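You operate a simulated robot arm through the tools that you are given. There is no shell and no other tool.

You are at the controls of a simulated robot arm. One attempt, no reset.

Task
Shut the tower down, but let it cool before the fans go off.
Fine: stop, heat off, 45 or less on the screen, fans off, main switch off.
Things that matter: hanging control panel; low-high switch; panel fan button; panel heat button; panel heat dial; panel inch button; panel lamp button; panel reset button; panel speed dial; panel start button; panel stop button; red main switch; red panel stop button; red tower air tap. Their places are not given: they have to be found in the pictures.

Only the result counts: the job must be done as asked and must still hold three seconds after the hand-in. Knocking over, shifting, dropping, spilling or breaking anything else fails it.

Robot
A 7-joint arm with a three-finger gripper, fixed in place. Base frame: the origin is at the foot of the arm, x ahead of it, y to its left, z up. Readings come in cm, degrees, newtons and seconds.
Its first joint turns from -166.0 to 166.0 degrees. Payload 2.69 kg.
The tool frame sits at the grasp point between the pads (the TCP): z along the fingers, y along the line on which they close. The tips reach 3 cm beyond it. The gripper opens to 12.8 cm. The gripper's body begins 11.7 cm behind the TCP.
Orientation is that of the tool frame in the base frame, as a unit quaternion [w, x, y, z]. With the fingers straight down and closing along the base's y, the tool's x points along the base's -x, its y along +y and its z along -z.

Tools
- The arm moves only by the tool jog_arm. Its argument "rows" is a list of rows, each a list of 3 entries, a list of its own where there are three numbers: the finger opening in cm, from 0 to 12.8, then the shift along the tool's x, y, z in cm, then the turn, a rotation vector about the tool's x, y, z in degrees. In form: [[jaw, [dx, dy, dz], [wx, wy, wz]], ...]. A call has 1 to 20 rows; each row is the pose to reach, as a shift and turn from the pose commanded when the call began, along the tool's axes at that moment. A row lasts 0.2 s, in which the tool goes at most 5 cm and 8.6 degrees; a call with a longer step from one row to the next is refused whole, and so is a gripper value outside its range. A pose out of reach is approached as far as the arm can. The call stops where the force on the tool passes 40 N (or 10 N more than at its start, if that is more) or the arm is blocked; 0.2 s more then pass. The fingers move at their own pace and stop on an object; they squeeze with about 39 N. The grip force told is the motor's: it shows also when the fingers shut on nothing. Time passes only in rows, and 0.2 s behind the last, so rows that repeat a pose let the fingers close. The reply holds the time, the measured pose of the TCP, the force on the tool along the base axes, the opening and the grip force, in the units named above and with some noise, with the torque about the TCP (base axes, N m) and any sound that the robot's microphone picked up.
- Cameras (640 x 400 px; columns grow to the right, rows downward): "scene" is fixed at [4.91, -50.2, 193.59]; the picture's right is [0.37, -0.93, 0.00], its down [-0.44, -0.17, -0.88] and it looks along [0.82, 0.33, -0.47] (base axes); focal length 317 px, centre (320, 200). "wrist" rides on the gripper at [5.8, 5.4, -13.1] in the tool frame; the picture's right is [-0.68, 0.74, 0.00], its down [-0.62, -0.57, -0.55] and it looks along [-0.40, -0.37, 0.84] (tool axes); focal length 234 px, centre (320, 200).
- grab_frame(camera): a new picture of that camera. No time passes.
- slide_trunk(by): slides the trunk up (or, below 0, down) by that many cm; the arm rides with it, the base frame stays. It gives what a move gives, with no picture.
- point_at(camera, pixels): for up to 12 pixels [column, row] of the newest picture of that camera ("zoom" is the newest enlarged one), the place [x, y, z] in the base frame of the surface seen there, good to about 0.2 cm. No time passes.
- zoom(camera, box): a new picture of the part [left, top, right, bottom] of that camera's present view, enlarged. No time passes.
- close_job(): hands the job in; it is judged then, once.

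Open the gripper and draw the arm clear of the work before you hand the job in, unless the task says otherwise.

The tools are called after "Request:" by a JSON object that holds its "op" and its "data". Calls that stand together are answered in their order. jog_arm: Moves the arm, as the interface text tells. Its arguments: {"type":"object","properties":{"rows":{"type":"array"}},"required":["rows"]} The other tools are called the same way: slide_trunk (by) slides the trunk up or down; grab_frame (camera) takes a picture; point_at (camera, pixels) gives the place of the surface under pixels of a picture; zoom (camera, box) takes an enlarged picture of a part of a camera's view; close_job () hands the job in.

At the start:

```text
clock: 0.0
tool_pos: [48.21, -2.09, 175.58]
ee_rot: [0.0, 0.0, 1.0, -0.001]
ft_force: [0.8, 0.7, 0.4]
ft_torque: [0.02, 0.0, -0.02]
grip_width: 12.8
finger_force: 0.0
trunk travel left (down, up): [-25.0, 10.0]
```

scene: 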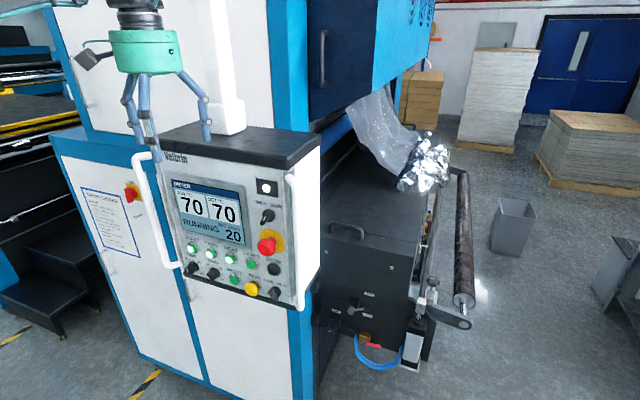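
wrist: 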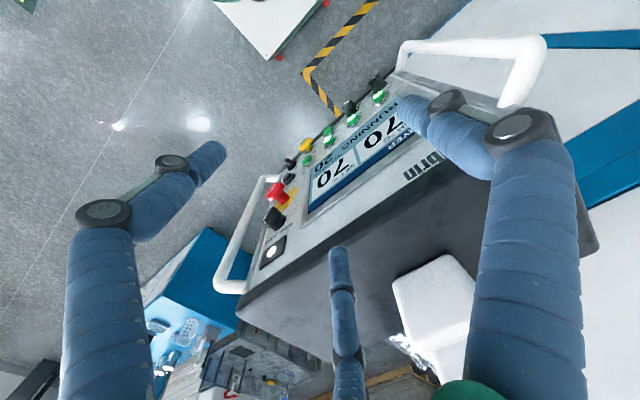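

The scene picture shows the panel around (240,220) with the screen reading 70/70 RUNNING 20, and a red main switch at (131,192). I zoom in on the panel and the main switch.

Request:
{"op": "zoom", "data": {"camera": "scene", "box": [160, 160, 320, 310]}}

Request:
{"op": "zoom", "data": {"camera": "scene", "box": [70, 160, 170, 260]}}

Request:
{"op": "zoom", "data": {"camera": "scene", "box": [300, 260, 480, 390]}}

```text
2.67 times, centred on (240, 235) of scene
```

zoom: 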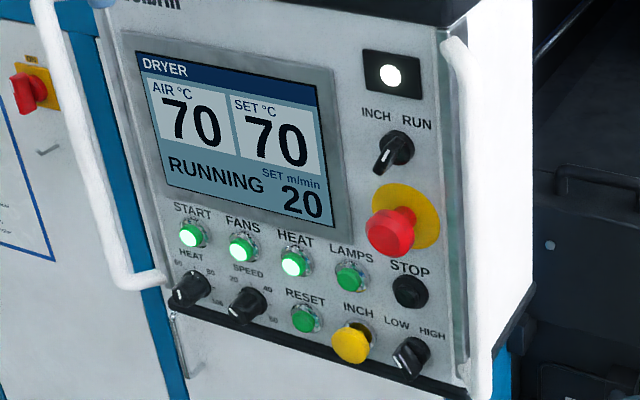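

```text
4.00 times, centred on (120, 210) of scene
```

zoom: 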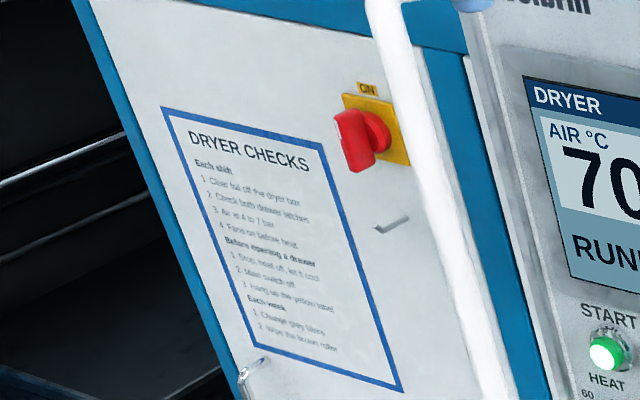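

```text
3.08 times, centred on (390, 325) of scene
```

zoom: 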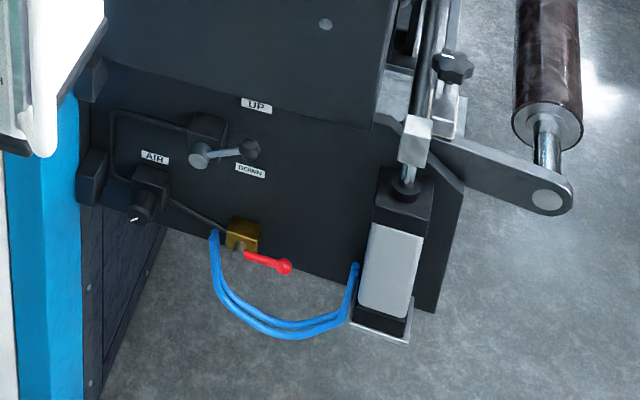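

The panel controls are readable: black STOP, and lit START, FANS and HEAT buttons. I zoom in on the panel's lower half again so I can locate them.

Request:
{"op": "zoom", "data": {"camera": "scene", "box": [160, 160, 320, 310]}}

Request:
{"op": "point_at", "data": {"camera": "zoom", "pixels": [[190, 235], [242, 248], [293, 263], [351, 277], [410, 290], [387, 232], [305, 319], [350, 343], [150, 45], [430, 70], [165, 260], [440, 330]]}}

```text
2.67 times, centred on (240, 235) of scene
```

zoom: 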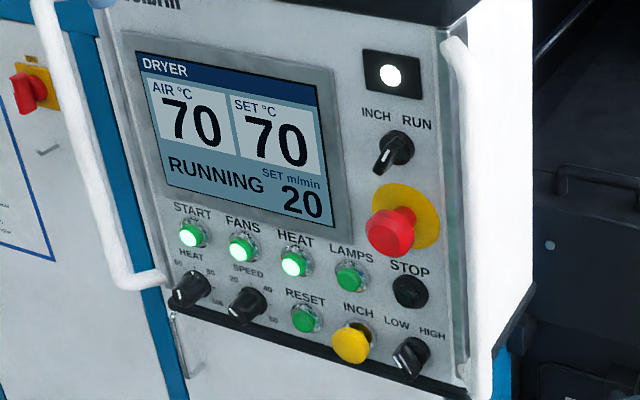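

```text
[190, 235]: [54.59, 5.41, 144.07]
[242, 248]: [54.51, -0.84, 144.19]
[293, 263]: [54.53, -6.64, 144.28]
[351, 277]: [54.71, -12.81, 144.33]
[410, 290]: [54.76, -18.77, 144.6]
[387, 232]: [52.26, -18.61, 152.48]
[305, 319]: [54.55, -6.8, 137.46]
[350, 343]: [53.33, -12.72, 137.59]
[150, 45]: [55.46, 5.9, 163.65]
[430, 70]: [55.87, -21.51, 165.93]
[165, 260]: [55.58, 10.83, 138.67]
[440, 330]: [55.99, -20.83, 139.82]
```

The panel face is a vertical plane at x≈55.8, with the buttons near z 144. Next I locate the main switch and the panel's handles, and look for obstacles.

Request:
{"op": "zoom", "data": {"camera": "scene", "box": [110, 170, 160, 220]}}

Request:
{"op": "point_at", "data": {"camera": "scene", "pixels": [[150, 160], [143, 165], [160, 220], [178, 265], [290, 178], [300, 250], [304, 300], [240, 140], [200, 150], [110, 220], [192, 268], [212, 273]]}}

Request:
{"op": "point_at", "data": {"camera": "zoom", "pixels": [[200, 200], [255, 290], [270, 220], [300, 250], [340, 240], [230, 330], [330, 330], [380, 300], [280, 130], [320, 150]]}}

```text
8.00 times, centred on (135, 195) of scene
```

zoom: 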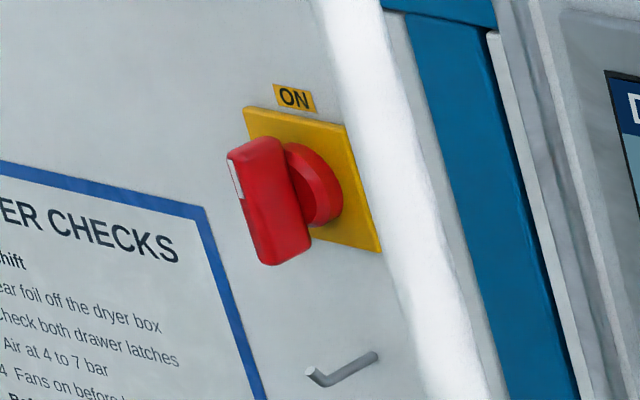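

```text
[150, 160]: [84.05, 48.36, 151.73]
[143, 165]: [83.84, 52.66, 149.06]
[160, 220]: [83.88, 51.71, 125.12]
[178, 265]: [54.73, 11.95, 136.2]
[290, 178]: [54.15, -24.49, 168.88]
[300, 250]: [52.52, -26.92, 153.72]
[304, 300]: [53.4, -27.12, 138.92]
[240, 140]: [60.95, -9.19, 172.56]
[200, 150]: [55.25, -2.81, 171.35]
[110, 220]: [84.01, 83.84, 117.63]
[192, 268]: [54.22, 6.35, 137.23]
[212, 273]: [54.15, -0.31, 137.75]
```

```text
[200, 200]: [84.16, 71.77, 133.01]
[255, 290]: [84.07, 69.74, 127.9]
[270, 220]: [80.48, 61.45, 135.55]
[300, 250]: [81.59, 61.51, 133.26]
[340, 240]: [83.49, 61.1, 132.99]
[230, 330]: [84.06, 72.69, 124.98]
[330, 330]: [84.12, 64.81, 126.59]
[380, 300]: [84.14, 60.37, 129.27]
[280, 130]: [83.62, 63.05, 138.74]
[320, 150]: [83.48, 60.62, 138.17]
```

The main switch's bar handle is vertical at about (80, 61.5, 135) with ON at the top, and the plate behind it is at x≈84. I turn the tool to point along +x in front of the panel, backing off slightly.

Request:
{"op": "jog_arm", "data": {"rows": [[12.8, [2, 0, 0], [0, -8, 0]], [12.8, [4, 0, 0], [0, -16, 0]], [12.8, [6, 0, 0], [0, -24, 0]], [12.8, [8, 0, 0], [0, -32, 0]], [12.8, [8, 0, 2], [0, -40, 0]], [12.8, [8, 0, 4], [0, -48, 0]], [12.8, [8, 0, 6], [0, -56, 0]], [12.8, [8, 0, 8], [0, -64, 0]], [12.8, [8, 0, 10], [0, -72, 0]], [12.8, [8, 0, 12], [0, -80, 0]], [12.8, [8, 0, 14], [0, -88, 0]], [12.8, [8, 0, 15], [0, -90, 0]]]}}

```text
clock: 2.6
tool_pos: [40.76, -2.29, 160.1]
ee_rot: [0.706, 0.0, 0.708, 0.0]
ft_force: [2.8, -0.5, -1.1]
ft_torque: [0.01, -0.09, 0.08]
grip_width: 12.77
finger_force: 0.1
trunk travel left (down, up): [-25.0, 10.0]
```

The tool now points along +x at (40.8, -2.3, 160.1). I look through both cameras.

Request:
{"op": "grab_frame", "data": {"camera": "scene"}}

Request:
{"op": "grab_frame", "data": {"camera": "wrist"}}

```text
taken
```

scene: 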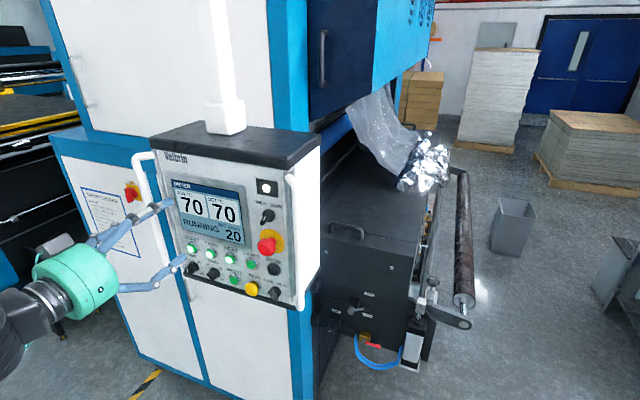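

```text
taken
```

wrist: 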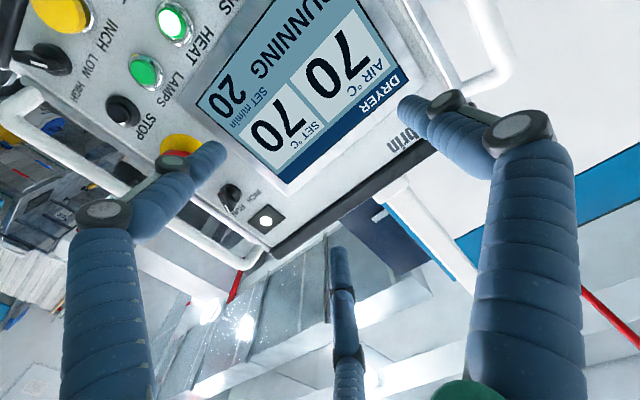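

The wrist view shows what look like three fingers rather than two. I close the gripper here in free air to see how the tips come together.

Request:
{"op": "jog_arm", "data": {"rows": [[0, [0, 0, -2], [0, 0, 0]], [0, [0, 0, -2], [0, 0, 0]], [0, [0, 0, -2], [0, 0, 0]], [0, [0, 0, -2], [0, 0, 0]]]}}

Request:
{"op": "grab_frame", "data": {"camera": "wrist"}}

Request:
{"op": "zoom", "data": {"camera": "scene", "box": [0, 160, 240, 340]}}

```text
clock: 3.6
tool_pos: [38.25, -2.15, 160.33]
ee_rot: [0.707, 0.0, 0.707, 0.0]
ft_force: [0.2, 0.7, -0.2]
ft_torque: [-0.01, 0.01, -0.01]
grip_width: 0.22
finger_force: 31.2
trunk travel left (down, up): [-25.0, 10.0]
```

```text
taken
```

wrist: 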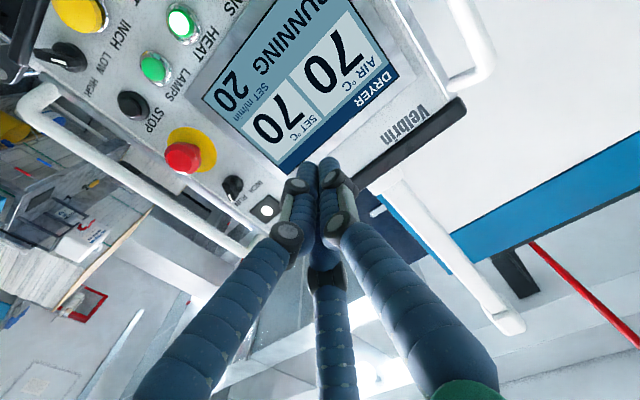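

```text
2.22 times, centred on (120, 250) of scene
```

zoom: 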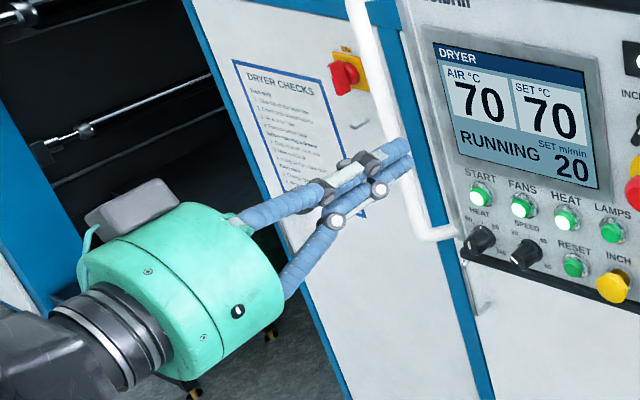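

The fingers meet at a single tip, so I can press with them closed. I pin down the button centres and the fingertip.

Request:
{"op": "zoom", "data": {"camera": "scene", "box": [180, 220, 300, 305]}}

Request:
{"op": "point_at", "data": {"camera": "wrist", "pixels": [[132, 105], [182, 158], [313, 168], [335, 165], [181, 22]]}}

```text
4.71 times, centred on (240, 262) of scene
```

zoom: 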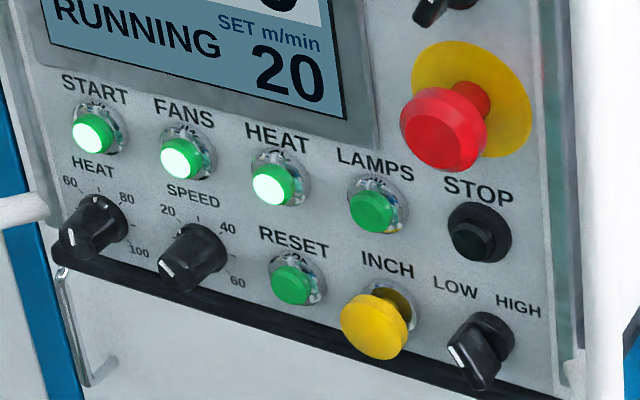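

```text
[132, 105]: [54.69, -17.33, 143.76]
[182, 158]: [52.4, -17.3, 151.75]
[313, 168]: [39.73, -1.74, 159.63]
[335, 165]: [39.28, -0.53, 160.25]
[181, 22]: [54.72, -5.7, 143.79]
```

The wrist and scene readings differ by about 1 cm for STOP. I query the button centres more exactly in this zoom.

Request:
{"op": "point_at", "data": {"camera": "zoom", "pixels": [[90, 135], [183, 158], [270, 185], [370, 212], [470, 240], [480, 228], [455, 225], [508, 235], [480, 262], [480, 205], [440, 138]]}}

Request:
{"op": "zoom", "data": {"camera": "wrist", "box": [80, 50, 240, 200]}}

```text
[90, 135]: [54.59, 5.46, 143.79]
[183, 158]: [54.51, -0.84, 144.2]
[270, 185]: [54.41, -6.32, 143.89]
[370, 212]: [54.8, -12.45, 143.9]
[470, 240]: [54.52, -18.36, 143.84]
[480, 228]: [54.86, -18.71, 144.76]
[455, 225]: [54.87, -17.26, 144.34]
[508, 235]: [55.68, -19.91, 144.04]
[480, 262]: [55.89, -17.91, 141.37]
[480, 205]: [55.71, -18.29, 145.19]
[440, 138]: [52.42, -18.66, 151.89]
```

```text
2.67 times, centred on (160, 125) of wrist
```

zoom: 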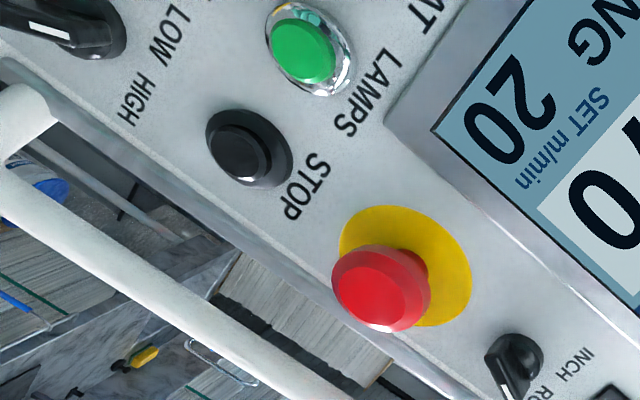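

I read the STOP face centre at wrist zoom (238,155) as a cross-check, along with the LAMPS face and the e-stop.

Request:
{"op": "point_at", "data": {"camera": "zoom", "pixels": [[238, 155], [300, 52], [378, 288], [255, 145], [215, 160], [245, 180], [230, 130]]}}

```text
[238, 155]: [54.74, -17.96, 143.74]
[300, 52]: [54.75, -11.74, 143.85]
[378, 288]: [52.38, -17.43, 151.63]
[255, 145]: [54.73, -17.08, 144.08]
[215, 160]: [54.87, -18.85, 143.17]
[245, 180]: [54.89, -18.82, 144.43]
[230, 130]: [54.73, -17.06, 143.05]
```

STOP's centre is at about (54.8, -18.1, 143.9). I move the closed fingers in front of it, staying about 4 cm off.

Request:
{"op": "jog_arm", "data": {"rows": [[0, [2.8, -2.7, 1], [0, 0, 0]], [0, [5.6, -5.4, 2], [0, 0, 0]], [0, [8.4, -8.1, 3], [0, 0, 0]], [0, [11.2, -10.8, 5], [0, 0, 0]], [0, [14, -13.5, 7], [0, 0, 0]], [0, [16.43, -15.95, 9], [0, 0, 0]], [0, [16.43, -15.95, 9], [0, 0, 0]], [0, [16.43, -15.95, 9], [0, 0, 0]]]}}

Request:
{"op": "grab_frame", "data": {"camera": "wrist"}}

Request:
{"op": "zoom", "data": {"camera": "scene", "box": [120, 180, 320, 310]}}

```text
clock: 5.4
tool_pos: [47.25, -18.13, 143.86]
ee_rot: [0.708, -0.001, 0.706, -0.001]
ft_force: [0.2, 0.3, 0.4]
ft_torque: [-0.01, 0.0, -0.06]
grip_width: 0.19
finger_force: 31.1
trunk travel left (down, up): [-25.0, 10.0]
```

```text
taken
```

wrist: 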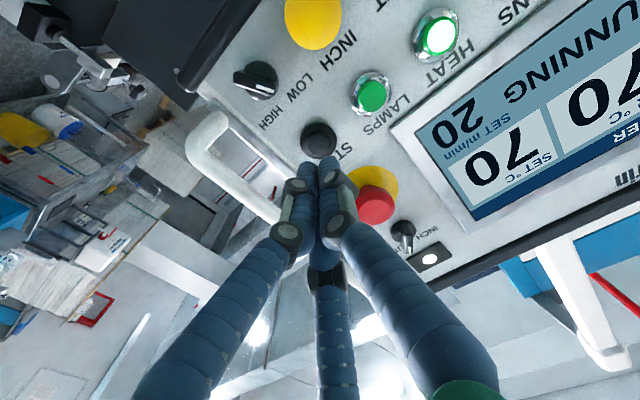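

```text
3.08 times, centred on (220, 245) of scene
```

zoom: 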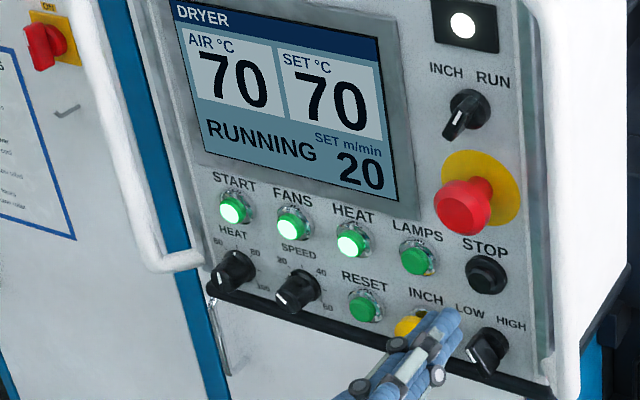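

The fingertip is lined up with STOP, which sits straight ahead of it at wrist (318,140). I press it with a short slow stroke and pull back.

Request:
{"op": "jog_arm", "data": {"rows": [[0, [0, 0, 2], [0, 0, 0]], [0, [0, 0, 3.8], [0, 0, 0]], [0, [0, 0, 4.3], [0, 0, 0]], [0, [0, 0, 4.6], [0, 0, 0]], [0, [0, 0, 4.9], [0, 0, 0]], [0, [0, 0, 5.1], [0, 0, 0]], [0, [0, 0, 5.1], [0, 0, 0]], [0, [0, 0, 3], [0, 0, 0]], [0, [0, 0, 0], [0, 0, 0]]]}}

Request:
{"op": "zoom", "data": {"camera": "scene", "box": [120, 180, 320, 310]}}

```text
clock: 7.4
tool_pos: [47.38, -17.92, 144.16]
ee_rot: [0.707, 0.0, 0.707, -0.001]
ft_force: [-0.5, 0.7, 0.0]
ft_torque: [-0.02, -0.02, 0.01]
grip_width: 0.2
finger_force: 31.5
trunk travel left (down, up): [-25.0, 10.0]
heard: click
```

```text
3.08 times, centred on (220, 245) of scene
```

zoom: 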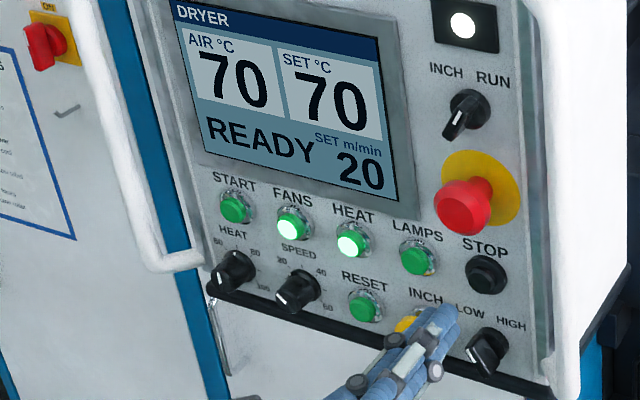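

A click sounded, the screen says READY and the START lamp is off. HEAT is about 12 cm to the left, at y≈-6.1, so I move over and press it once.

Request:
{"op": "jog_arm", "data": {"rows": [[0, [0, 4, 0], [0, 0, 0]], [0, [0, 8, 0], [0, 0, 0]], [0, [0, 12, 0], [0, 0, 0]], [0, [0, 12, 0], [0, 0, 0]]]}}

Request:
{"op": "grab_frame", "data": {"camera": "wrist"}}

```text
clock: 8.4
tool_pos: [47.47, -5.63, 143.91]
ee_rot: [0.707, 0.0, 0.707, 0.0]
ft_force: [-0.5, -1.2, 0.1]
ft_torque: [-0.02, -0.01, 0.05]
grip_width: 0.24
finger_force: 31.5
trunk travel left (down, up): [-25.0, 10.0]
```

```text
taken
```

wrist: 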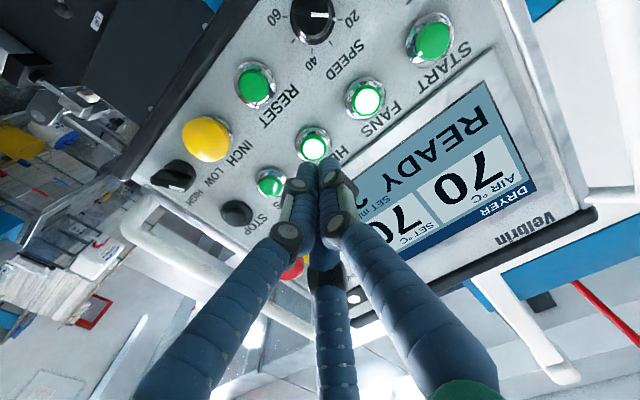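

HEAT is at wrist (313,148), ahead of the tip. I check its place before pressing.

Request:
{"op": "point_at", "data": {"camera": "wrist", "pixels": [[313, 148], [365, 98], [318, 156]]}}

```text
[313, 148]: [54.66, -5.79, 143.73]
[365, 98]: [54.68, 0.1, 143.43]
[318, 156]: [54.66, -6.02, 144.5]
```

The tip is within about 0.3 cm of HEAT's centre, so I press it with the same stroke.

Request:
{"op": "jog_arm", "data": {"rows": [[0, [0, -0.2, 2], [0, 0, 0]], [0, [0, -0.2, 3.8], [0, 0, 0]], [0, [0, -0.2, 4.3], [0, 0, 0]], [0, [0, -0.2, 4.6], [0, 0, 0]], [0, [0, -0.2, 4.9], [0, 0, 0]], [0, [0, -0.2, 5.1], [0, 0, 0]], [0, [0, -0.2, 5.1], [0, 0, 0]], [0, [0, -0.2, 3], [0, 0, 0]], [0, [0, -0.2, 0], [0, 0, 0]]]}}

Request:
{"op": "zoom", "data": {"camera": "scene", "box": [120, 180, 320, 310]}}

Request:
{"op": "grab_frame", "data": {"camera": "wrist"}}

```text
clock: 10.4
tool_pos: [47.28, -6.36, 144.02]
ee_rot: [0.707, 0.0, 0.707, 0.0]
ft_force: [0.2, -0.1, -0.5]
ft_torque: [-0.01, 0.0, 0.0]
grip_width: 0.18
finger_force: 31.1
trunk travel left (down, up): [-25.0, 10.0]
heard: click
```

```text
3.08 times, centred on (220, 245) of scene
```

zoom: 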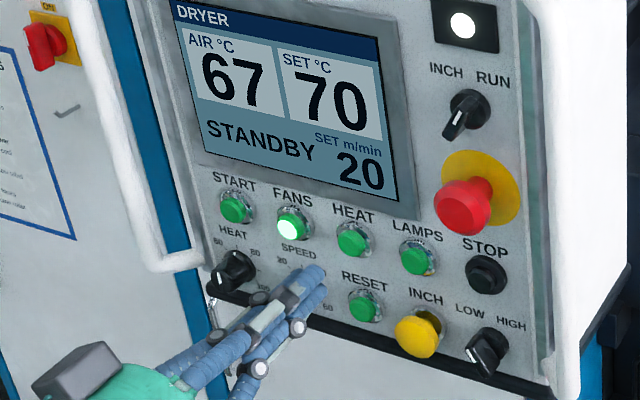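

```text
taken
```

wrist: 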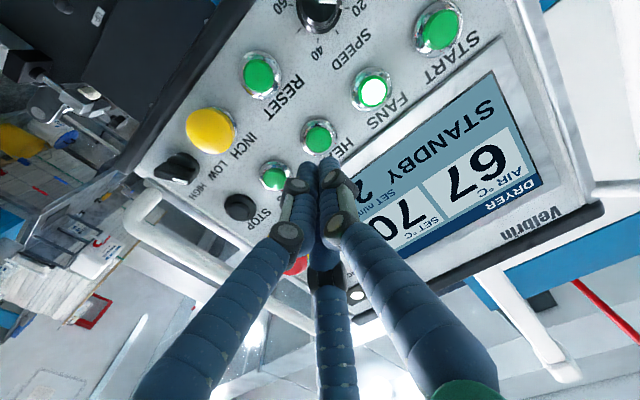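

Heat is off (STANDBY) and the air is at 67 and falling, with FANS still lit. I move in front of FANS, at y≈-0.1, and wait there.

Request:
{"op": "jog_arm", "data": {"rows": [[0, [0, 3, 0], [0, 0, 0]], [0, [0, 6, 0], [0, 0, 0]], [0, [0, 6, 0], [0, 0, 0]], [0, [0, 6, 0], [0, 0, 0]], [0, [0, 6, 0], [0, 0, 0]], [0, [0, 6, 0], [0, 0, 0]], [0, [0, 6, 0], [0, 0, 0]], [0, [0, 6, 0], [0, 0, 0]], [0, [0, 6, 0], [0, 0, 0]], [0, [0, 6, 0], [0, 0, 0]], [0, [0, 6, 0], [0, 0, 0]], [0, [0, 6, 0], [0, 0, 0]], [0, [0, 6, 0], [0, 0, 0]], [0, [0, 6, 0], [0, 0, 0]], [0, [0, 6, 0], [0, 0, 0]], [0, [0, 6, 0], [0, 0, 0]], [0, [0, 6, 0], [0, 0, 0]], [0, [0, 6, 0], [0, 0, 0]], [0, [0, 6, 0], [0, 0, 0]], [0, [0, 6, 0], [0, 0, 0]]]}}

Request:
{"op": "grab_frame", "data": {"camera": "wrist"}}

Request:
{"op": "zoom", "data": {"camera": "scene", "box": [120, 180, 320, 310]}}

```text
clock: 14.6
tool_pos: [47.09, -1.78, 144.07]
ee_rot: [0.706, -0.003, 0.708, 0.003]
ft_force: [0.2, -1.0, -1.0]
ft_torque: [0.0, -0.05, 0.01]
grip_width: 0.19
finger_force: 31.1
out of reach, approached as far as the arm can: row 2, 3, 4, 5, 6, 7, 8, 9, 10, 11, 12, 13, 14, 15, 16, 17, 18, 19, 20
trunk travel left (down, up): [-25.0, 10.0]
```

```text
taken
```

wrist: 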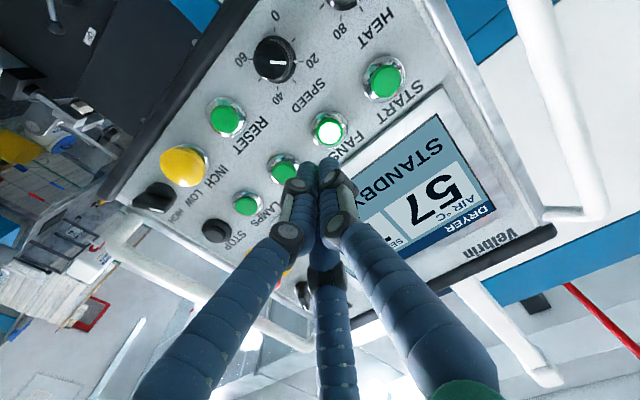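

```text
3.08 times, centred on (220, 245) of scene
```

zoom: 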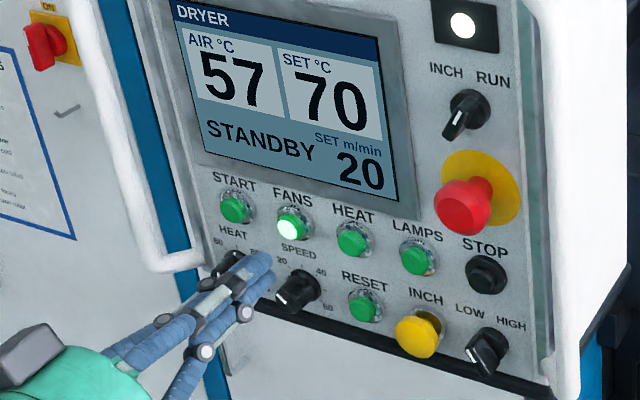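

The arm's reach ended at y≈-1.8, short of FANS. Pointing +x at z 160 worked earlier, so I raise the hand 15 cm and then lower the trunk by the same amount for a better arm shape.

Request:
{"op": "jog_arm", "data": {"rows": [[0, [-3, 0, 0], [0, 0, 0]], [0, [-6, 0, 0], [0, 0, 0]], [0, [-9, 0, 0], [0, 0, 0]], [0, [-12, 0, 0], [0, 0, 0]], [0, [-15, 0, 0], [0, 0, 0]], [0, [-15, 0, 0], [0, 0, 0]]]}}

```text
clock: 16.0
tool_pos: [47.4, -1.62, 159.27]
ee_rot: [0.707, 0.0, 0.707, 0.0]
ft_force: [0.6, 0.1, -0.1]
ft_torque: [0.04, 0.0, -0.02]
grip_width: 0.24
finger_force: 31.3
trunk travel left (down, up): [-25.0, 10.0]
```

The raised pose is reached cleanly at z 159.3, with x at 47.4 clear of the panel. I lower the trunk by 15 cm.

Request:
{"op": "slide_trunk", "data": {"by": -15}}

Request:
{"op": "zoom", "data": {"camera": "scene", "box": [0, 180, 320, 380]}}

Request:
{"op": "grab_frame", "data": {"camera": "wrist"}}

```text
clock: 17.8
tool_pos: [47.36, -1.73, 144.37]
ee_rot: [0.707, 0.0, 0.707, 0.0]
ft_force: [0.0, 0.3, 0.3]
ft_torque: [-0.03, 0.01, 0.01]
grip_width: 0.21
finger_force: 31.8
trunk travel left (down, up): [-10.0, 25.0]
```

```text
2.00 times, centred on (160, 280) of scene
```

zoom: 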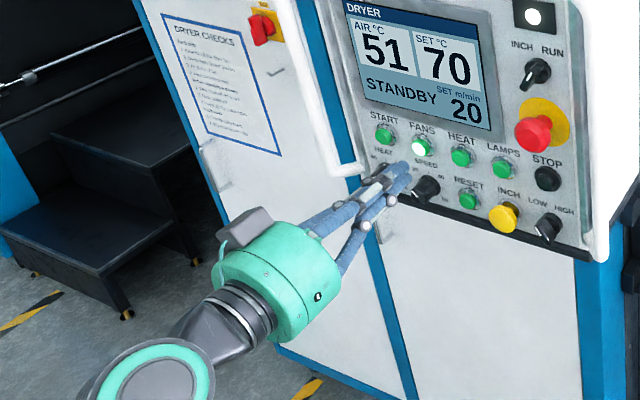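

```text
taken
```

wrist: 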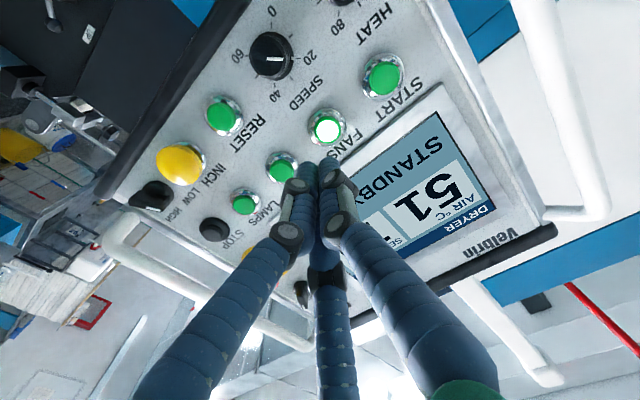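

The air reads 51 and the tip is now at (47.4, -1.7, 144.4). I locate the FANS face at wrist (326,128) from here.

Request:
{"op": "point_at", "data": {"camera": "wrist", "pixels": [[326, 128], [280, 168], [382, 78]]}}

```text
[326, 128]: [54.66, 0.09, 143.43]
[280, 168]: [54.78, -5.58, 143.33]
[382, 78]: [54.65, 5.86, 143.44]
```

FANS is at about (54.7, -0.2, 143.7). I align with it and wait for the air to cool further.

Request:
{"op": "jog_arm", "data": {"rows": [[0, [0.5, 1.5, 0], [0, 0, 0]], [0, [0.5, 1.5, 0], [0, 0, 0]], [0, [0.5, 1.5, 0], [0, 0, 0]], [0, [0.5, 1.5, 0], [0, 0, 0]], [0, [0.5, 1.5, 0], [0, 0, 0]], [0, [0.5, 1.5, 0], [0, 0, 0]], [0, [0.5, 1.5, 0], [0, 0, 0]], [0, [0.5, 1.5, 0], [0, 0, 0]], [0, [0.5, 1.5, 0], [0, 0, 0]], [0, [0.5, 1.5, 0], [0, 0, 0]], [0, [0.5, 1.5, 0], [0, 0, 0]], [0, [0.5, 1.5, 0], [0, 0, 0]], [0, [0.5, 1.5, 0], [0, 0, 0]], [0, [0.5, 1.5, 0], [0, 0, 0]], [0, [0.5, 1.5, 0], [0, 0, 0]], [0, [0.5, 1.5, 0], [0, 0, 0]], [0, [0.5, 1.5, 0], [0, 0, 0]], [0, [0.5, 1.5, 0], [0, 0, 0]], [0, [0.5, 1.5, 0], [0, 0, 0]], [0, [0.5, 1.5, 0], [0, 0, 0]]]}}

Request:
{"op": "grab_frame", "data": {"camera": "wrist"}}

Request:
{"op": "zoom", "data": {"camera": "scene", "box": [120, 180, 320, 310]}}

```text
clock: 21.9
tool_pos: [47.3, -0.44, 143.68]
ee_rot: [0.707, -0.002, 0.707, 0.002]
ft_force: [-0.1, 0.4, -0.5]
ft_torque: [0.02, 0.0, 0.0]
grip_width: 0.21
finger_force: 31.5
trunk travel left (down, up): [-10.0, 25.0]
```

```text
taken
```

wrist: 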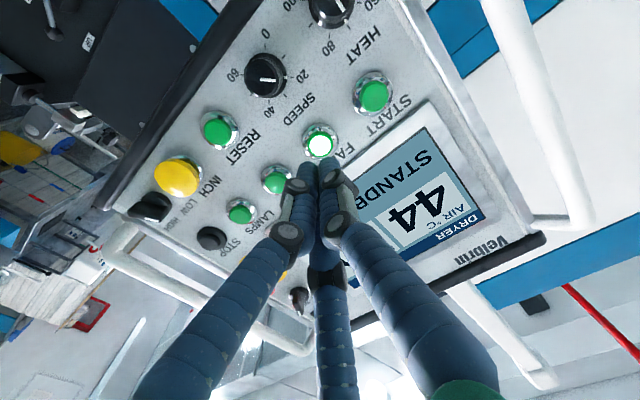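

```text
3.08 times, centred on (220, 245) of scene
```

zoom: 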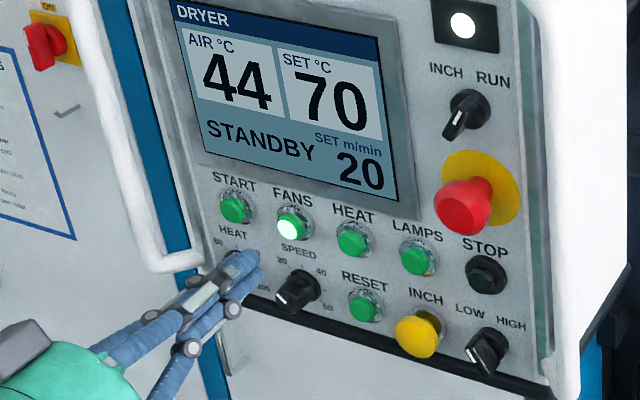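

The air is at 44, already under 45. I wait 2 s more for margin and then press FANS, whose centre is at wrist (318,143) just as it was for the earlier presses.

Request:
{"op": "jog_arm", "data": {"rows": [[0, [0, 0, 0], [0, 0, 0]], [0, [0, 0, 0], [0, 0, 0]], [0, [0, 0, 0], [0, 0, 0]], [0, [0, 0, 0], [0, 0, 0]], [0, [0, 0, 0], [0, 0, 0]], [0, [0, 0, 0], [0, 0, 0]], [0, [0, 0, 0], [0, 0, 0]], [0, [0, 0, 0], [0, 0, 0]], [0, [0, 0, 0], [0, 0, 0]], [0, [0, 0, 0], [0, 0, 0]], [0, [0, 0, 2], [0, 0, 0]], [0, [0, 0, 3.8], [0, 0, 0]], [0, [0, 0, 4.3], [0, 0, 0]], [0, [0, 0, 4.6], [0, 0, 0]], [0, [0, 0, 4.9], [0, 0, 0]], [0, [0, 0, 5.1], [0, 0, 0]], [0, [0, 0, 5.1], [0, 0, 0]], [0, [0, 0, 3], [0, 0, 0]], [0, [0, 0, 0], [0, 0, 0]]]}}

Request:
{"op": "zoom", "data": {"camera": "scene", "box": [120, 180, 320, 310]}}

```text
clock: 25.9
tool_pos: [47.42, -0.19, 143.78]
ee_rot: [0.706, -0.003, 0.708, 0.003]
ft_force: [1.5, 0.0, -1.0]
ft_torque: [0.0, -0.06, -0.04]
grip_width: 0.21
finger_force: 31.9
out of reach, approached as far as the arm can: row 14, 15, 16, 17
trunk travel left (down, up): [-10.0, 25.0]
heard: click
```

```text
3.08 times, centred on (220, 245) of scene
```

zoom: 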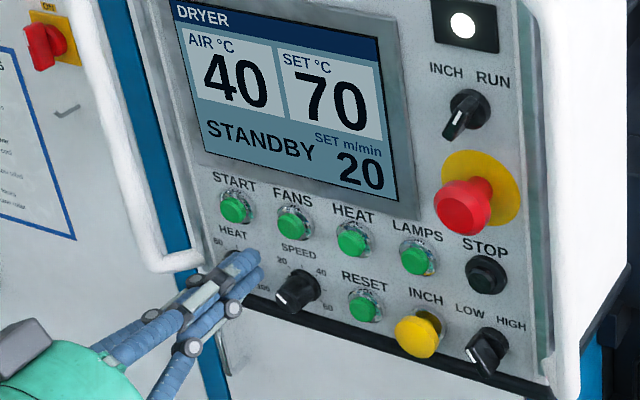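

The FANS lamp is off with the air at 40. For the main switch at about (80, 61.5, 135), I first retract from the panel.

Request:
{"op": "jog_arm", "data": {"rows": [[0, [0, 0, -3], [0, 0, 0]], [0, [0, 0, -6], [0, 0, 0]], [0, [-2, 0, -9], [0, 0, 0]], [0, [-4, 0, -9], [0, 0, 0]]]}}

Request:
{"op": "grab_frame", "data": {"camera": "scene"}}

```text
clock: 26.9
tool_pos: [38.22, -0.28, 147.81]
ee_rot: [0.707, 0.001, 0.707, -0.001]
ft_force: [-0.7, -0.7, 0.3]
ft_torque: [0.01, 0.02, 0.01]
grip_width: 0.23
finger_force: 31.7
trunk travel left (down, up): [-10.0, 25.0]
```

```text
taken
```

scene: 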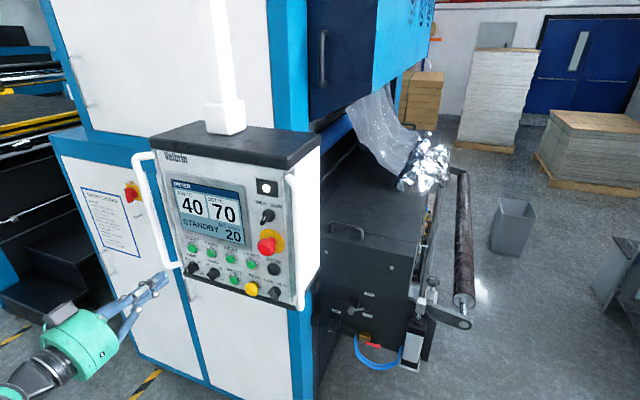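

The space to the left is clear. I swing around the base axis by 40°, yawing the tool with it so mostly the first joint turns.

Request:
{"op": "jog_arm", "data": {"rows": [[0, [0, 4.63, -0.28], [-7, 0, 0]], [0, [0, 9.19, -1.13], [-14, 0, 0]], [0, [0, 13.62, -2.52], [-21, 0, 0]], [0, [0, 17.84, -4.45], [-28, 0, 0]], [0, [0, 21.8, -6.87], [-35, 0, 0]], [0, [0, 24.43, -8.89], [-40, 0, 0]], [0, [0, 24.43, -8.89], [-40, 0, 0]]]}}

Request:
{"op": "grab_frame", "data": {"camera": "wrist"}}

Request:
{"op": "grab_frame", "data": {"camera": "scene"}}

```text
clock: 28.6
tool_pos: [29.64, 23.87, 147.4]
ee_rot: [0.664, -0.242, 0.664, 0.242]
ft_force: [1.4, -0.5, -0.7]
ft_torque: [0.01, 0.01, 0.04]
grip_width: 0.21
finger_force: 31.7
trunk travel left (down, up): [-10.0, 25.0]
```

```text
taken
```

wrist: 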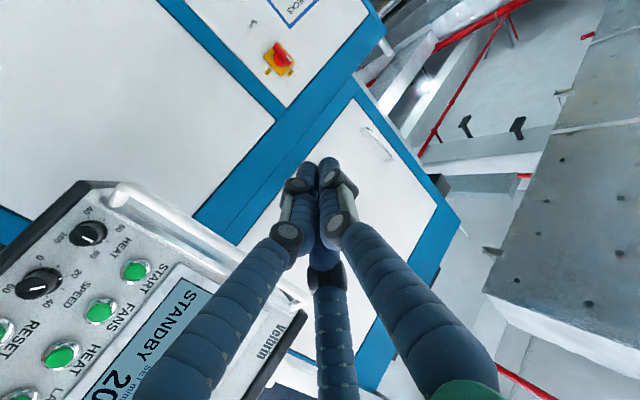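

```text
taken
```

scene: 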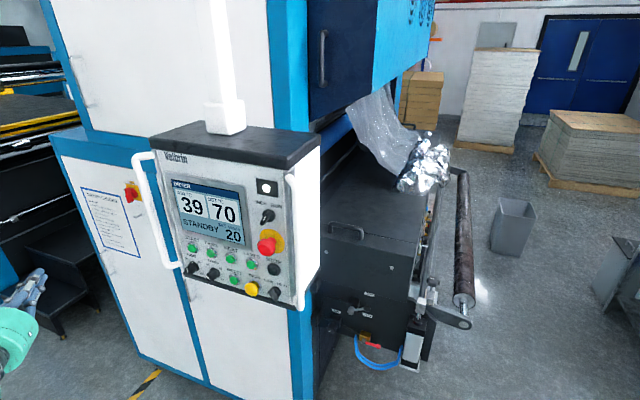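

The swing worked and the switch is now visible at wrist (280,60). I zoom in for its marks and exact place.

Request:
{"op": "zoom", "data": {"camera": "wrist", "box": [220, 10, 340, 110]}}

Request:
{"op": "point_at", "data": {"camera": "wrist", "pixels": [[285, 52], [279, 60], [274, 66], [290, 65], [278, 70]]}}

```text
4.00 times, centred on (280, 60) of wrist
```

zoom: 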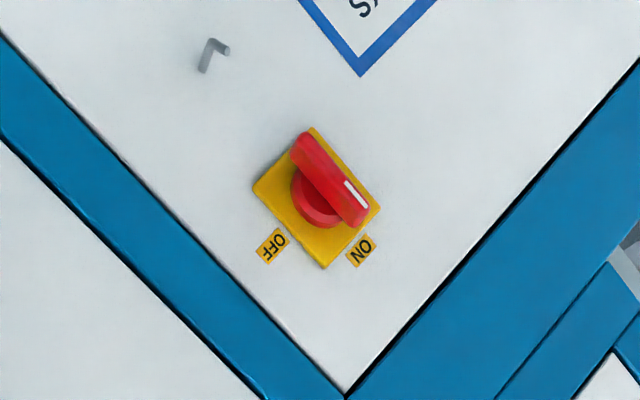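

```text
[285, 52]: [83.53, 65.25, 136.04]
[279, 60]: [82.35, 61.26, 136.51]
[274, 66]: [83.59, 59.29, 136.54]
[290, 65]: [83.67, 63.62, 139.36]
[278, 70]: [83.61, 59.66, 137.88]
```

ON is at one side of the plate and OFF at an adjacent side, with the white mark on the bar pointing to ON. I get the 3D positions of the labels and bar ends to settle the turning direction.

Request:
{"op": "point_at", "data": {"camera": "zoom", "pixels": [[362, 250], [273, 245], [355, 195], [305, 145], [313, 130], [255, 187], [325, 267], [378, 205], [330, 180], [315, 205]]}}

```text
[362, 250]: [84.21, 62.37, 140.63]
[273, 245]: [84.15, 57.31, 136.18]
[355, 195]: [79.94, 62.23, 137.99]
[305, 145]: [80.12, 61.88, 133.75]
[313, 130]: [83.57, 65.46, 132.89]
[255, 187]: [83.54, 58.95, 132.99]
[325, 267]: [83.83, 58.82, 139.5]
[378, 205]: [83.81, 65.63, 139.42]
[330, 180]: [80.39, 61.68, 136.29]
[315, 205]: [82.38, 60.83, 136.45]
```

ON is above the axis (z 140.6) and OFF is on the -y side (y 57.3), so the bar has to turn 90° clockwise as seen from the robot, which is +90° about tool z. The axis is at about (83.6, 62.2, 136.2); I go to a pre-grasp at (70, 62.2, 136.2) pointing along +x.

Request:
{"op": "jog_arm", "data": {"rows": [[0, [0.86, 0.26, 4.27], [3.1, 0, 0]], [0, [1.72, 0.52, 8.55], [6.2, 0, 0]], [0, [2.58, 0.79, 12.82], [9.2, 0, 0]], [0, [3.45, 1.05, 17.1], [12.3, 0, 0]], [0, [4.31, 1.31, 21.37], [15.4, 0, 0]], [0, [5.17, 1.57, 25.64], [18.5, 0, 0]], [0, [6.03, 1.84, 29.92], [21.5, 0, 0]], [0, [6.89, 2.1, 34.19], [24.6, 0, 0]], [0, [7.75, 2.36, 38.46], [27.7, 0, 0]], [0, [8.62, 2.62, 42.74], [30.8, 0, 0]], [0, [9.48, 2.89, 47.01], [33.8, 0, 0]], [0, [10.34, 3.15, 51.29], [36.9, 0, 0]], [0, [11.2, 3.41, 55.56], [40, 0, 0]], [0, [11.2, 3.41, 55.56], [40, 0, 0]]]}}

Request:
{"op": "grab_frame", "data": {"camera": "wrist"}}

Request:
{"op": "grab_frame", "data": {"camera": "scene"}}

```text
clock: 31.6
tool_pos: [69.67, 62.66, 136.3]
ee_rot: [0.707, 0.0, 0.707, -0.001]
ft_force: [0.3, 0.9, -1.4]
ft_torque: [-0.02, -0.14, -0.1]
grip_width: 0.24
finger_force: 31.3
trunk travel left (down, up): [-10.0, 25.0]
```

```text
taken
```

wrist: 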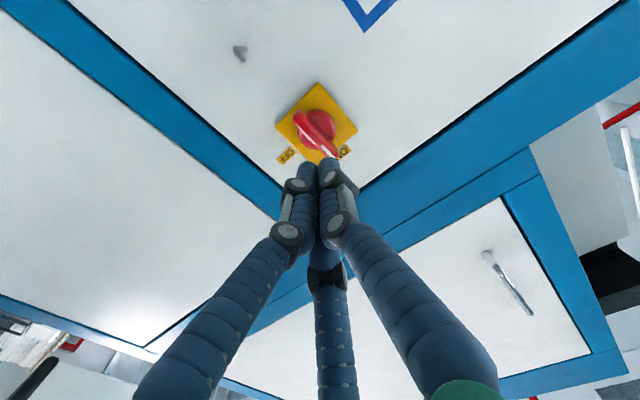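

```text
taken
```

scene: 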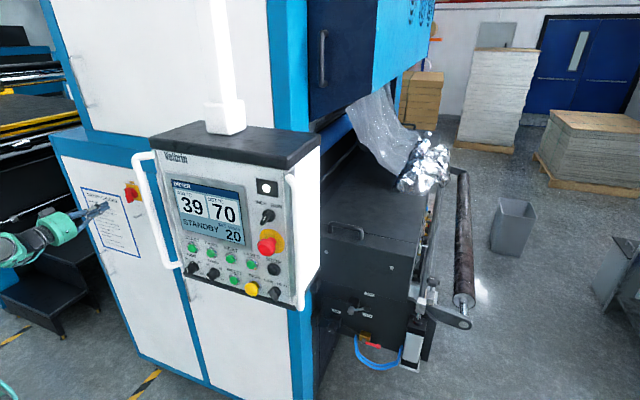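

The arm reaches the pre-grasp pose, and the bar is ahead of the tip at wrist (315,130). I measure it up close.

Request:
{"op": "zoom", "data": {"camera": "wrist", "box": [265, 75, 369, 175]}}

```text
4.00 times, centred on (317, 125) of wrist
```

zoom: 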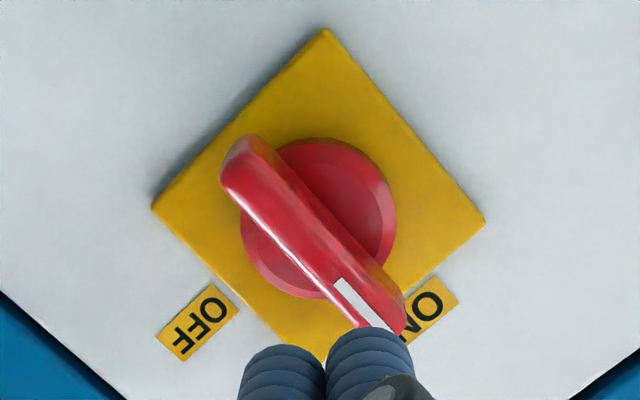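

Request:
{"op": "point_at", "data": {"camera": "zoom", "pixels": [[240, 165], [260, 150], [300, 240], [320, 235], [280, 250], [380, 310], [360, 180], [275, 280], [325, 30], [483, 220], [155, 208], [330, 145]]}}

```text
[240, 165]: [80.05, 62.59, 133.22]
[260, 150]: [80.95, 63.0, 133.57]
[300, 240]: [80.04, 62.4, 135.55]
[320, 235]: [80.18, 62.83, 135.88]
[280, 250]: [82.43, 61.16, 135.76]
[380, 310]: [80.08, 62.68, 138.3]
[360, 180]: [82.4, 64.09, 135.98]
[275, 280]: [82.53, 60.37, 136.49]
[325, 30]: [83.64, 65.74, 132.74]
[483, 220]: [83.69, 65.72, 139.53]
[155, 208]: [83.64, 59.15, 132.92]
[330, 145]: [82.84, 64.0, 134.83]
```

The bar's front face is at x≈80.0 with y≈62.45, and the disc behind it is at x 82.4. I open the fingers to 6 cm here and reread the pose.

Request:
{"op": "jog_arm", "data": {"rows": [[6, [0, 0, 0], [0, 0, 0]], [6, [0, 0, 0], [0, 0, 0]], [6, [0, 0, 0], [0, 0, 0]]]}}

Request:
{"op": "jog_arm", "data": {"rows": [[6, [0, 0, 0], [0, 0, 0]]]}}

Request:
{"op": "grab_frame", "data": {"camera": "wrist"}}

```text
clock: 32.4
tool_pos: [69.6, 62.54, 136.37]
ee_rot: [0.707, 0.0, 0.707, 0.0]
ft_force: [0.1, 0.4, -0.2]
ft_torque: [0.03, 0.04, -0.02]
grip_width: 6.03
finger_force: 0.0
trunk travel left (down, up): [-10.0, 25.0]
```

```text
clock: 32.8
tool_pos: [69.65, 62.56, 136.46]
ee_rot: [0.707, 0.0, 0.707, 0.0]
ft_force: [-0.2, 0.7, -0.6]
ft_torque: [-0.01, 0.0, -0.01]
grip_width: 6.0
finger_force: 0.0
trunk travel left (down, up): [-10.0, 25.0]
```

```text
taken
```

wrist: 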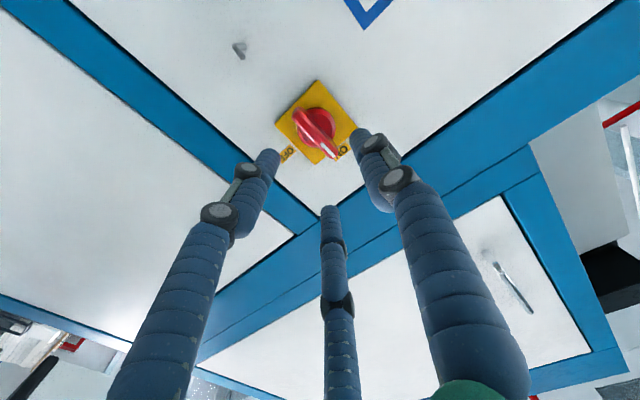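

The pose is steady at (69.63, 62.58, 136.38). Before gripping, I test in free air that the wrist can turn +90° about the tool axis from here.

Request:
{"op": "jog_arm", "data": {"rows": [[6, [0, 0, 0], [0, 0, 8]], [6, [0, 0, 0], [0, 0, 16]], [6, [0, 0, 0], [0, 0, 24]], [6, [0, 0, 0], [0, 0, 32]], [6, [0, 0, 0], [0, 0, 40]], [6, [0, 0, 0], [0, 0, 48]], [6, [0, 0, 0], [0, 0, 56]], [6, [0, 0, 0], [0, 0, 64]], [6, [0, 0, 0], [0, 0, 72]], [6, [0, 0, 0], [0, 0, 80]], [6, [0, 0, 0], [0, 0, 88]], [6, [0, 0, 0], [0, 0, 95]], [6, [0, 0, 0], [0, 0, 95]]]}}

```text
clock: 35.5
tool_pos: [69.9, 62.59, 136.57]
ee_rot: [0.478, 0.522, 0.477, 0.521]
ft_force: [-0.2, 0.1, -0.5]
ft_torque: [-0.01, 0.02, -0.03]
grip_width: 6.0
finger_force: 0.0
trunk travel left (down, up): [-10.0, 25.0]
```

The +95° turn is fully reachable with the position held. I turn back to the gripping roll.

Request:
{"op": "jog_arm", "data": {"rows": [[6, [0, 0, 0], [0, 0, -8]], [6, [0, 0, 0], [0, 0, -16]], [6, [0, 0, 0], [0, 0, -24]], [6, [0, 0, 0], [0, 0, -32]], [6, [0, 0, 0], [0, 0, -40]], [6, [0, 0, 0], [0, 0, -48]], [6, [0, 0, 0], [0, 0, -56]], [6, [0, 0, 0], [0, 0, -64]], [6, [0, 0, 0], [0, 0, -72]], [6, [0, 0, 0], [0, 0, -80]], [6, [0, 0, 0], [0, 0, -88]], [6, [0, 0, 0], [0, 0, -95]], [6, [0, 0, 0], [0, 0, -95]]]}}

```text
clock: 38.4
tool_pos: [69.8, 62.57, 136.7]
ee_rot: [0.707, 0.0, 0.707, -0.002]
ft_force: [-0.2, -0.2, -0.2]
ft_torque: [0.02, -0.02, 0.01]
grip_width: 6.01
finger_force: 0.0
trunk travel left (down, up): [-10.0, 25.0]
```

The roll is back to the gripping orientation. I advance so the open fingers straddle the bar, with tips at about x 82.1, just short of the disc.

Request:
{"op": "jog_arm", "data": {"rows": [[6, [0.1, -0.05, 3], [0, 0, 0]], [6, [0.2, -0.1, 6], [0, 0, 0]], [6, [0.3, -0.12, 7.5], [0, 0, 0]], [6, [0.3, -0.12, 8.5], [0, 0, 0]], [6, [0.3, -0.12, 9.2], [0, 0, 0]], [6, [0.3, -0.12, 9.2], [0, 0, 0]]]}}

Request:
{"op": "grab_frame", "data": {"camera": "wrist"}}

Request:
{"op": "zoom", "data": {"camera": "scene", "box": [70, 160, 170, 260]}}

```text
clock: 39.8
tool_pos: [79.18, 62.38, 136.28]
ee_rot: [0.707, 0.0, 0.707, 0.0]
ft_force: [-0.7, -0.2, -0.3]
ft_torque: [0.01, -0.03, -0.02]
grip_width: 6.01
finger_force: 0.1
trunk travel left (down, up): [-10.0, 25.0]
```

```text
taken
```

wrist: 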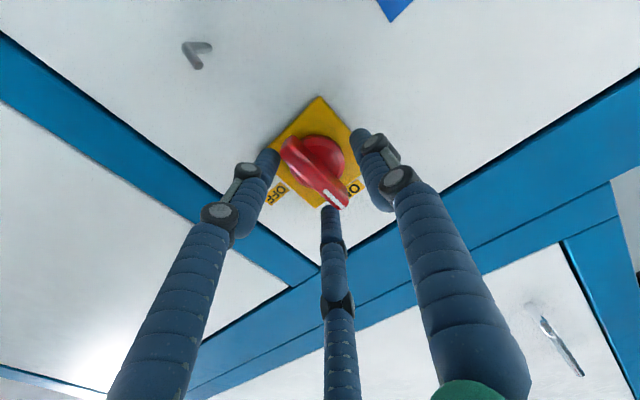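

```text
4.00 times, centred on (120, 210) of scene
```

zoom: 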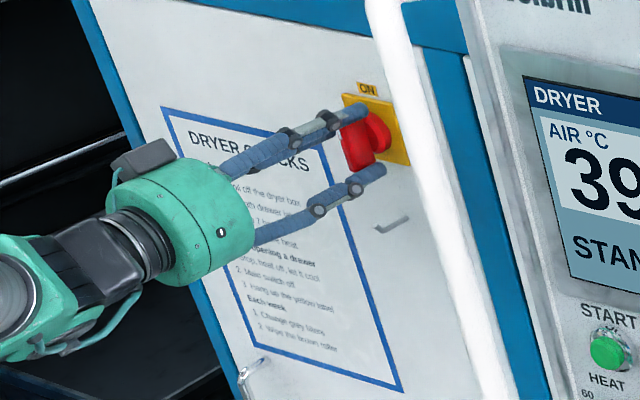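

The fingers are on either side of the bar with no contact force. I close on it.

Request:
{"op": "jog_arm", "data": {"rows": [[0, [0, 0, 0], [0, 0, 0]], [0, [0, 0, 0], [0, 0, 0]], [0, [0, 0, 0], [0, 0, 0]], [0, [0, 0, 0], [0, 0, 0]]]}}

Request:
{"op": "grab_frame", "data": {"camera": "wrist"}}

```text
clock: 40.5
tool_pos: [79.14, 61.75, 136.24]
ee_rot: [0.707, 0.003, 0.707, -0.003]
ft_force: [-6.1, -15.2, -0.6]
ft_torque: [0.0, -0.59, -0.03]
grip_width: 2.17
finger_force: 44.7
trunk travel left (down, up): [-10.0, 25.0]
stopped in row 3: the force on the tool passed its limit at 41 N (the readings are from after the stop); the commanded pose is now the measured one
```

```text
taken
```

wrist: 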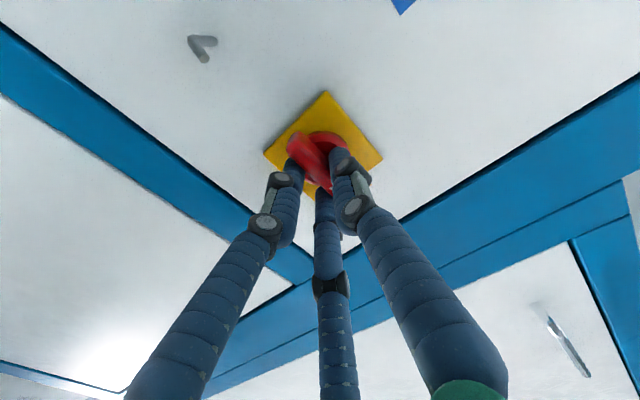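

The closing stopped on a side force: the opening is 2.17 cm and the hand was pulled to y 61.75. The commanded pose is now this one, so I keep closing here and see if it settles.

Request:
{"op": "jog_arm", "data": {"rows": [[0, [0, 0, 0], [0, 0, 0]], [0, [0, 0, 0], [0, 0, 0]], [0, [0, 0, 0], [0, 0, 0]]]}}

Request:
{"op": "zoom", "data": {"camera": "wrist", "box": [250, 80, 400, 230]}}

Request:
{"op": "zoom", "data": {"camera": "scene", "box": [90, 160, 160, 230]}}

```text
clock: 41.3
tool_pos: [79.19, 61.81, 136.08]
ee_rot: [0.707, 0.004, 0.707, -0.003]
ft_force: [-1.6, -25.7, 0.9]
ft_torque: [-0.05, -0.19, -0.24]
grip_width: 2.16
finger_force: 45.3
trunk travel left (down, up): [-10.0, 25.0]
```

```text
2.67 times, centred on (325, 155) of wrist
```

zoom: 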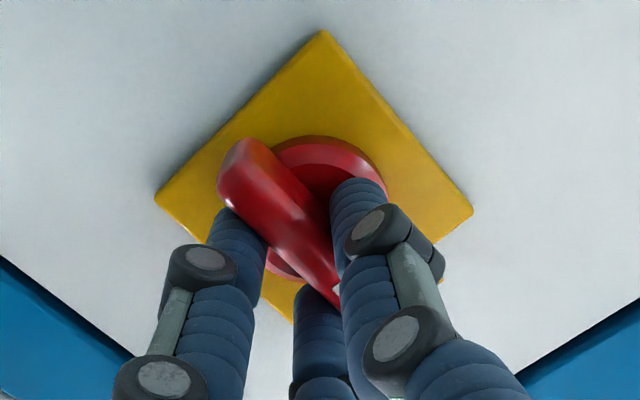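

```text
5.71 times, centred on (125, 195) of scene
```

zoom: 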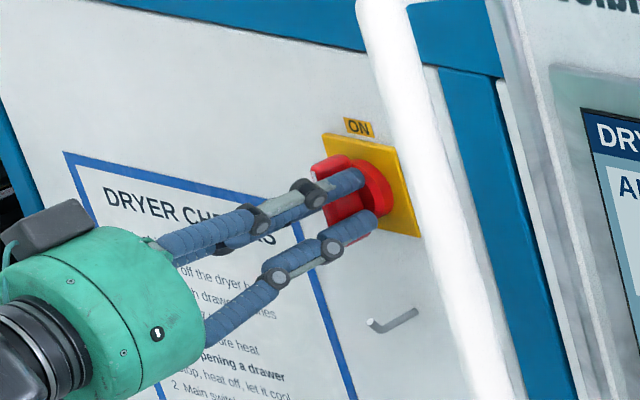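

The fingers hold the bar at 2.16 cm, but about 25 N of side force remains toward -y. I shift slightly in -y to relieve it while keeping the grip.

Request:
{"op": "jog_arm", "data": {"rows": [[0, [0, -0.2, 0], [0, 0, 0]], [0, [0, -0.2, 0], [0, 0, 0]], [0, [0, -0.2, 0], [0, 0, 0]]]}}

```text
clock: 42.1
tool_pos: [79.05, 61.77, 136.21]
ee_rot: [0.707, 0.001, 0.707, -0.001]
ft_force: [1.0, -10.1, 4.4]
ft_torque: [0.0, 0.07, 0.15]
grip_width: 2.16
finger_force: 45.3
trunk travel left (down, up): [-10.0, 25.0]
```

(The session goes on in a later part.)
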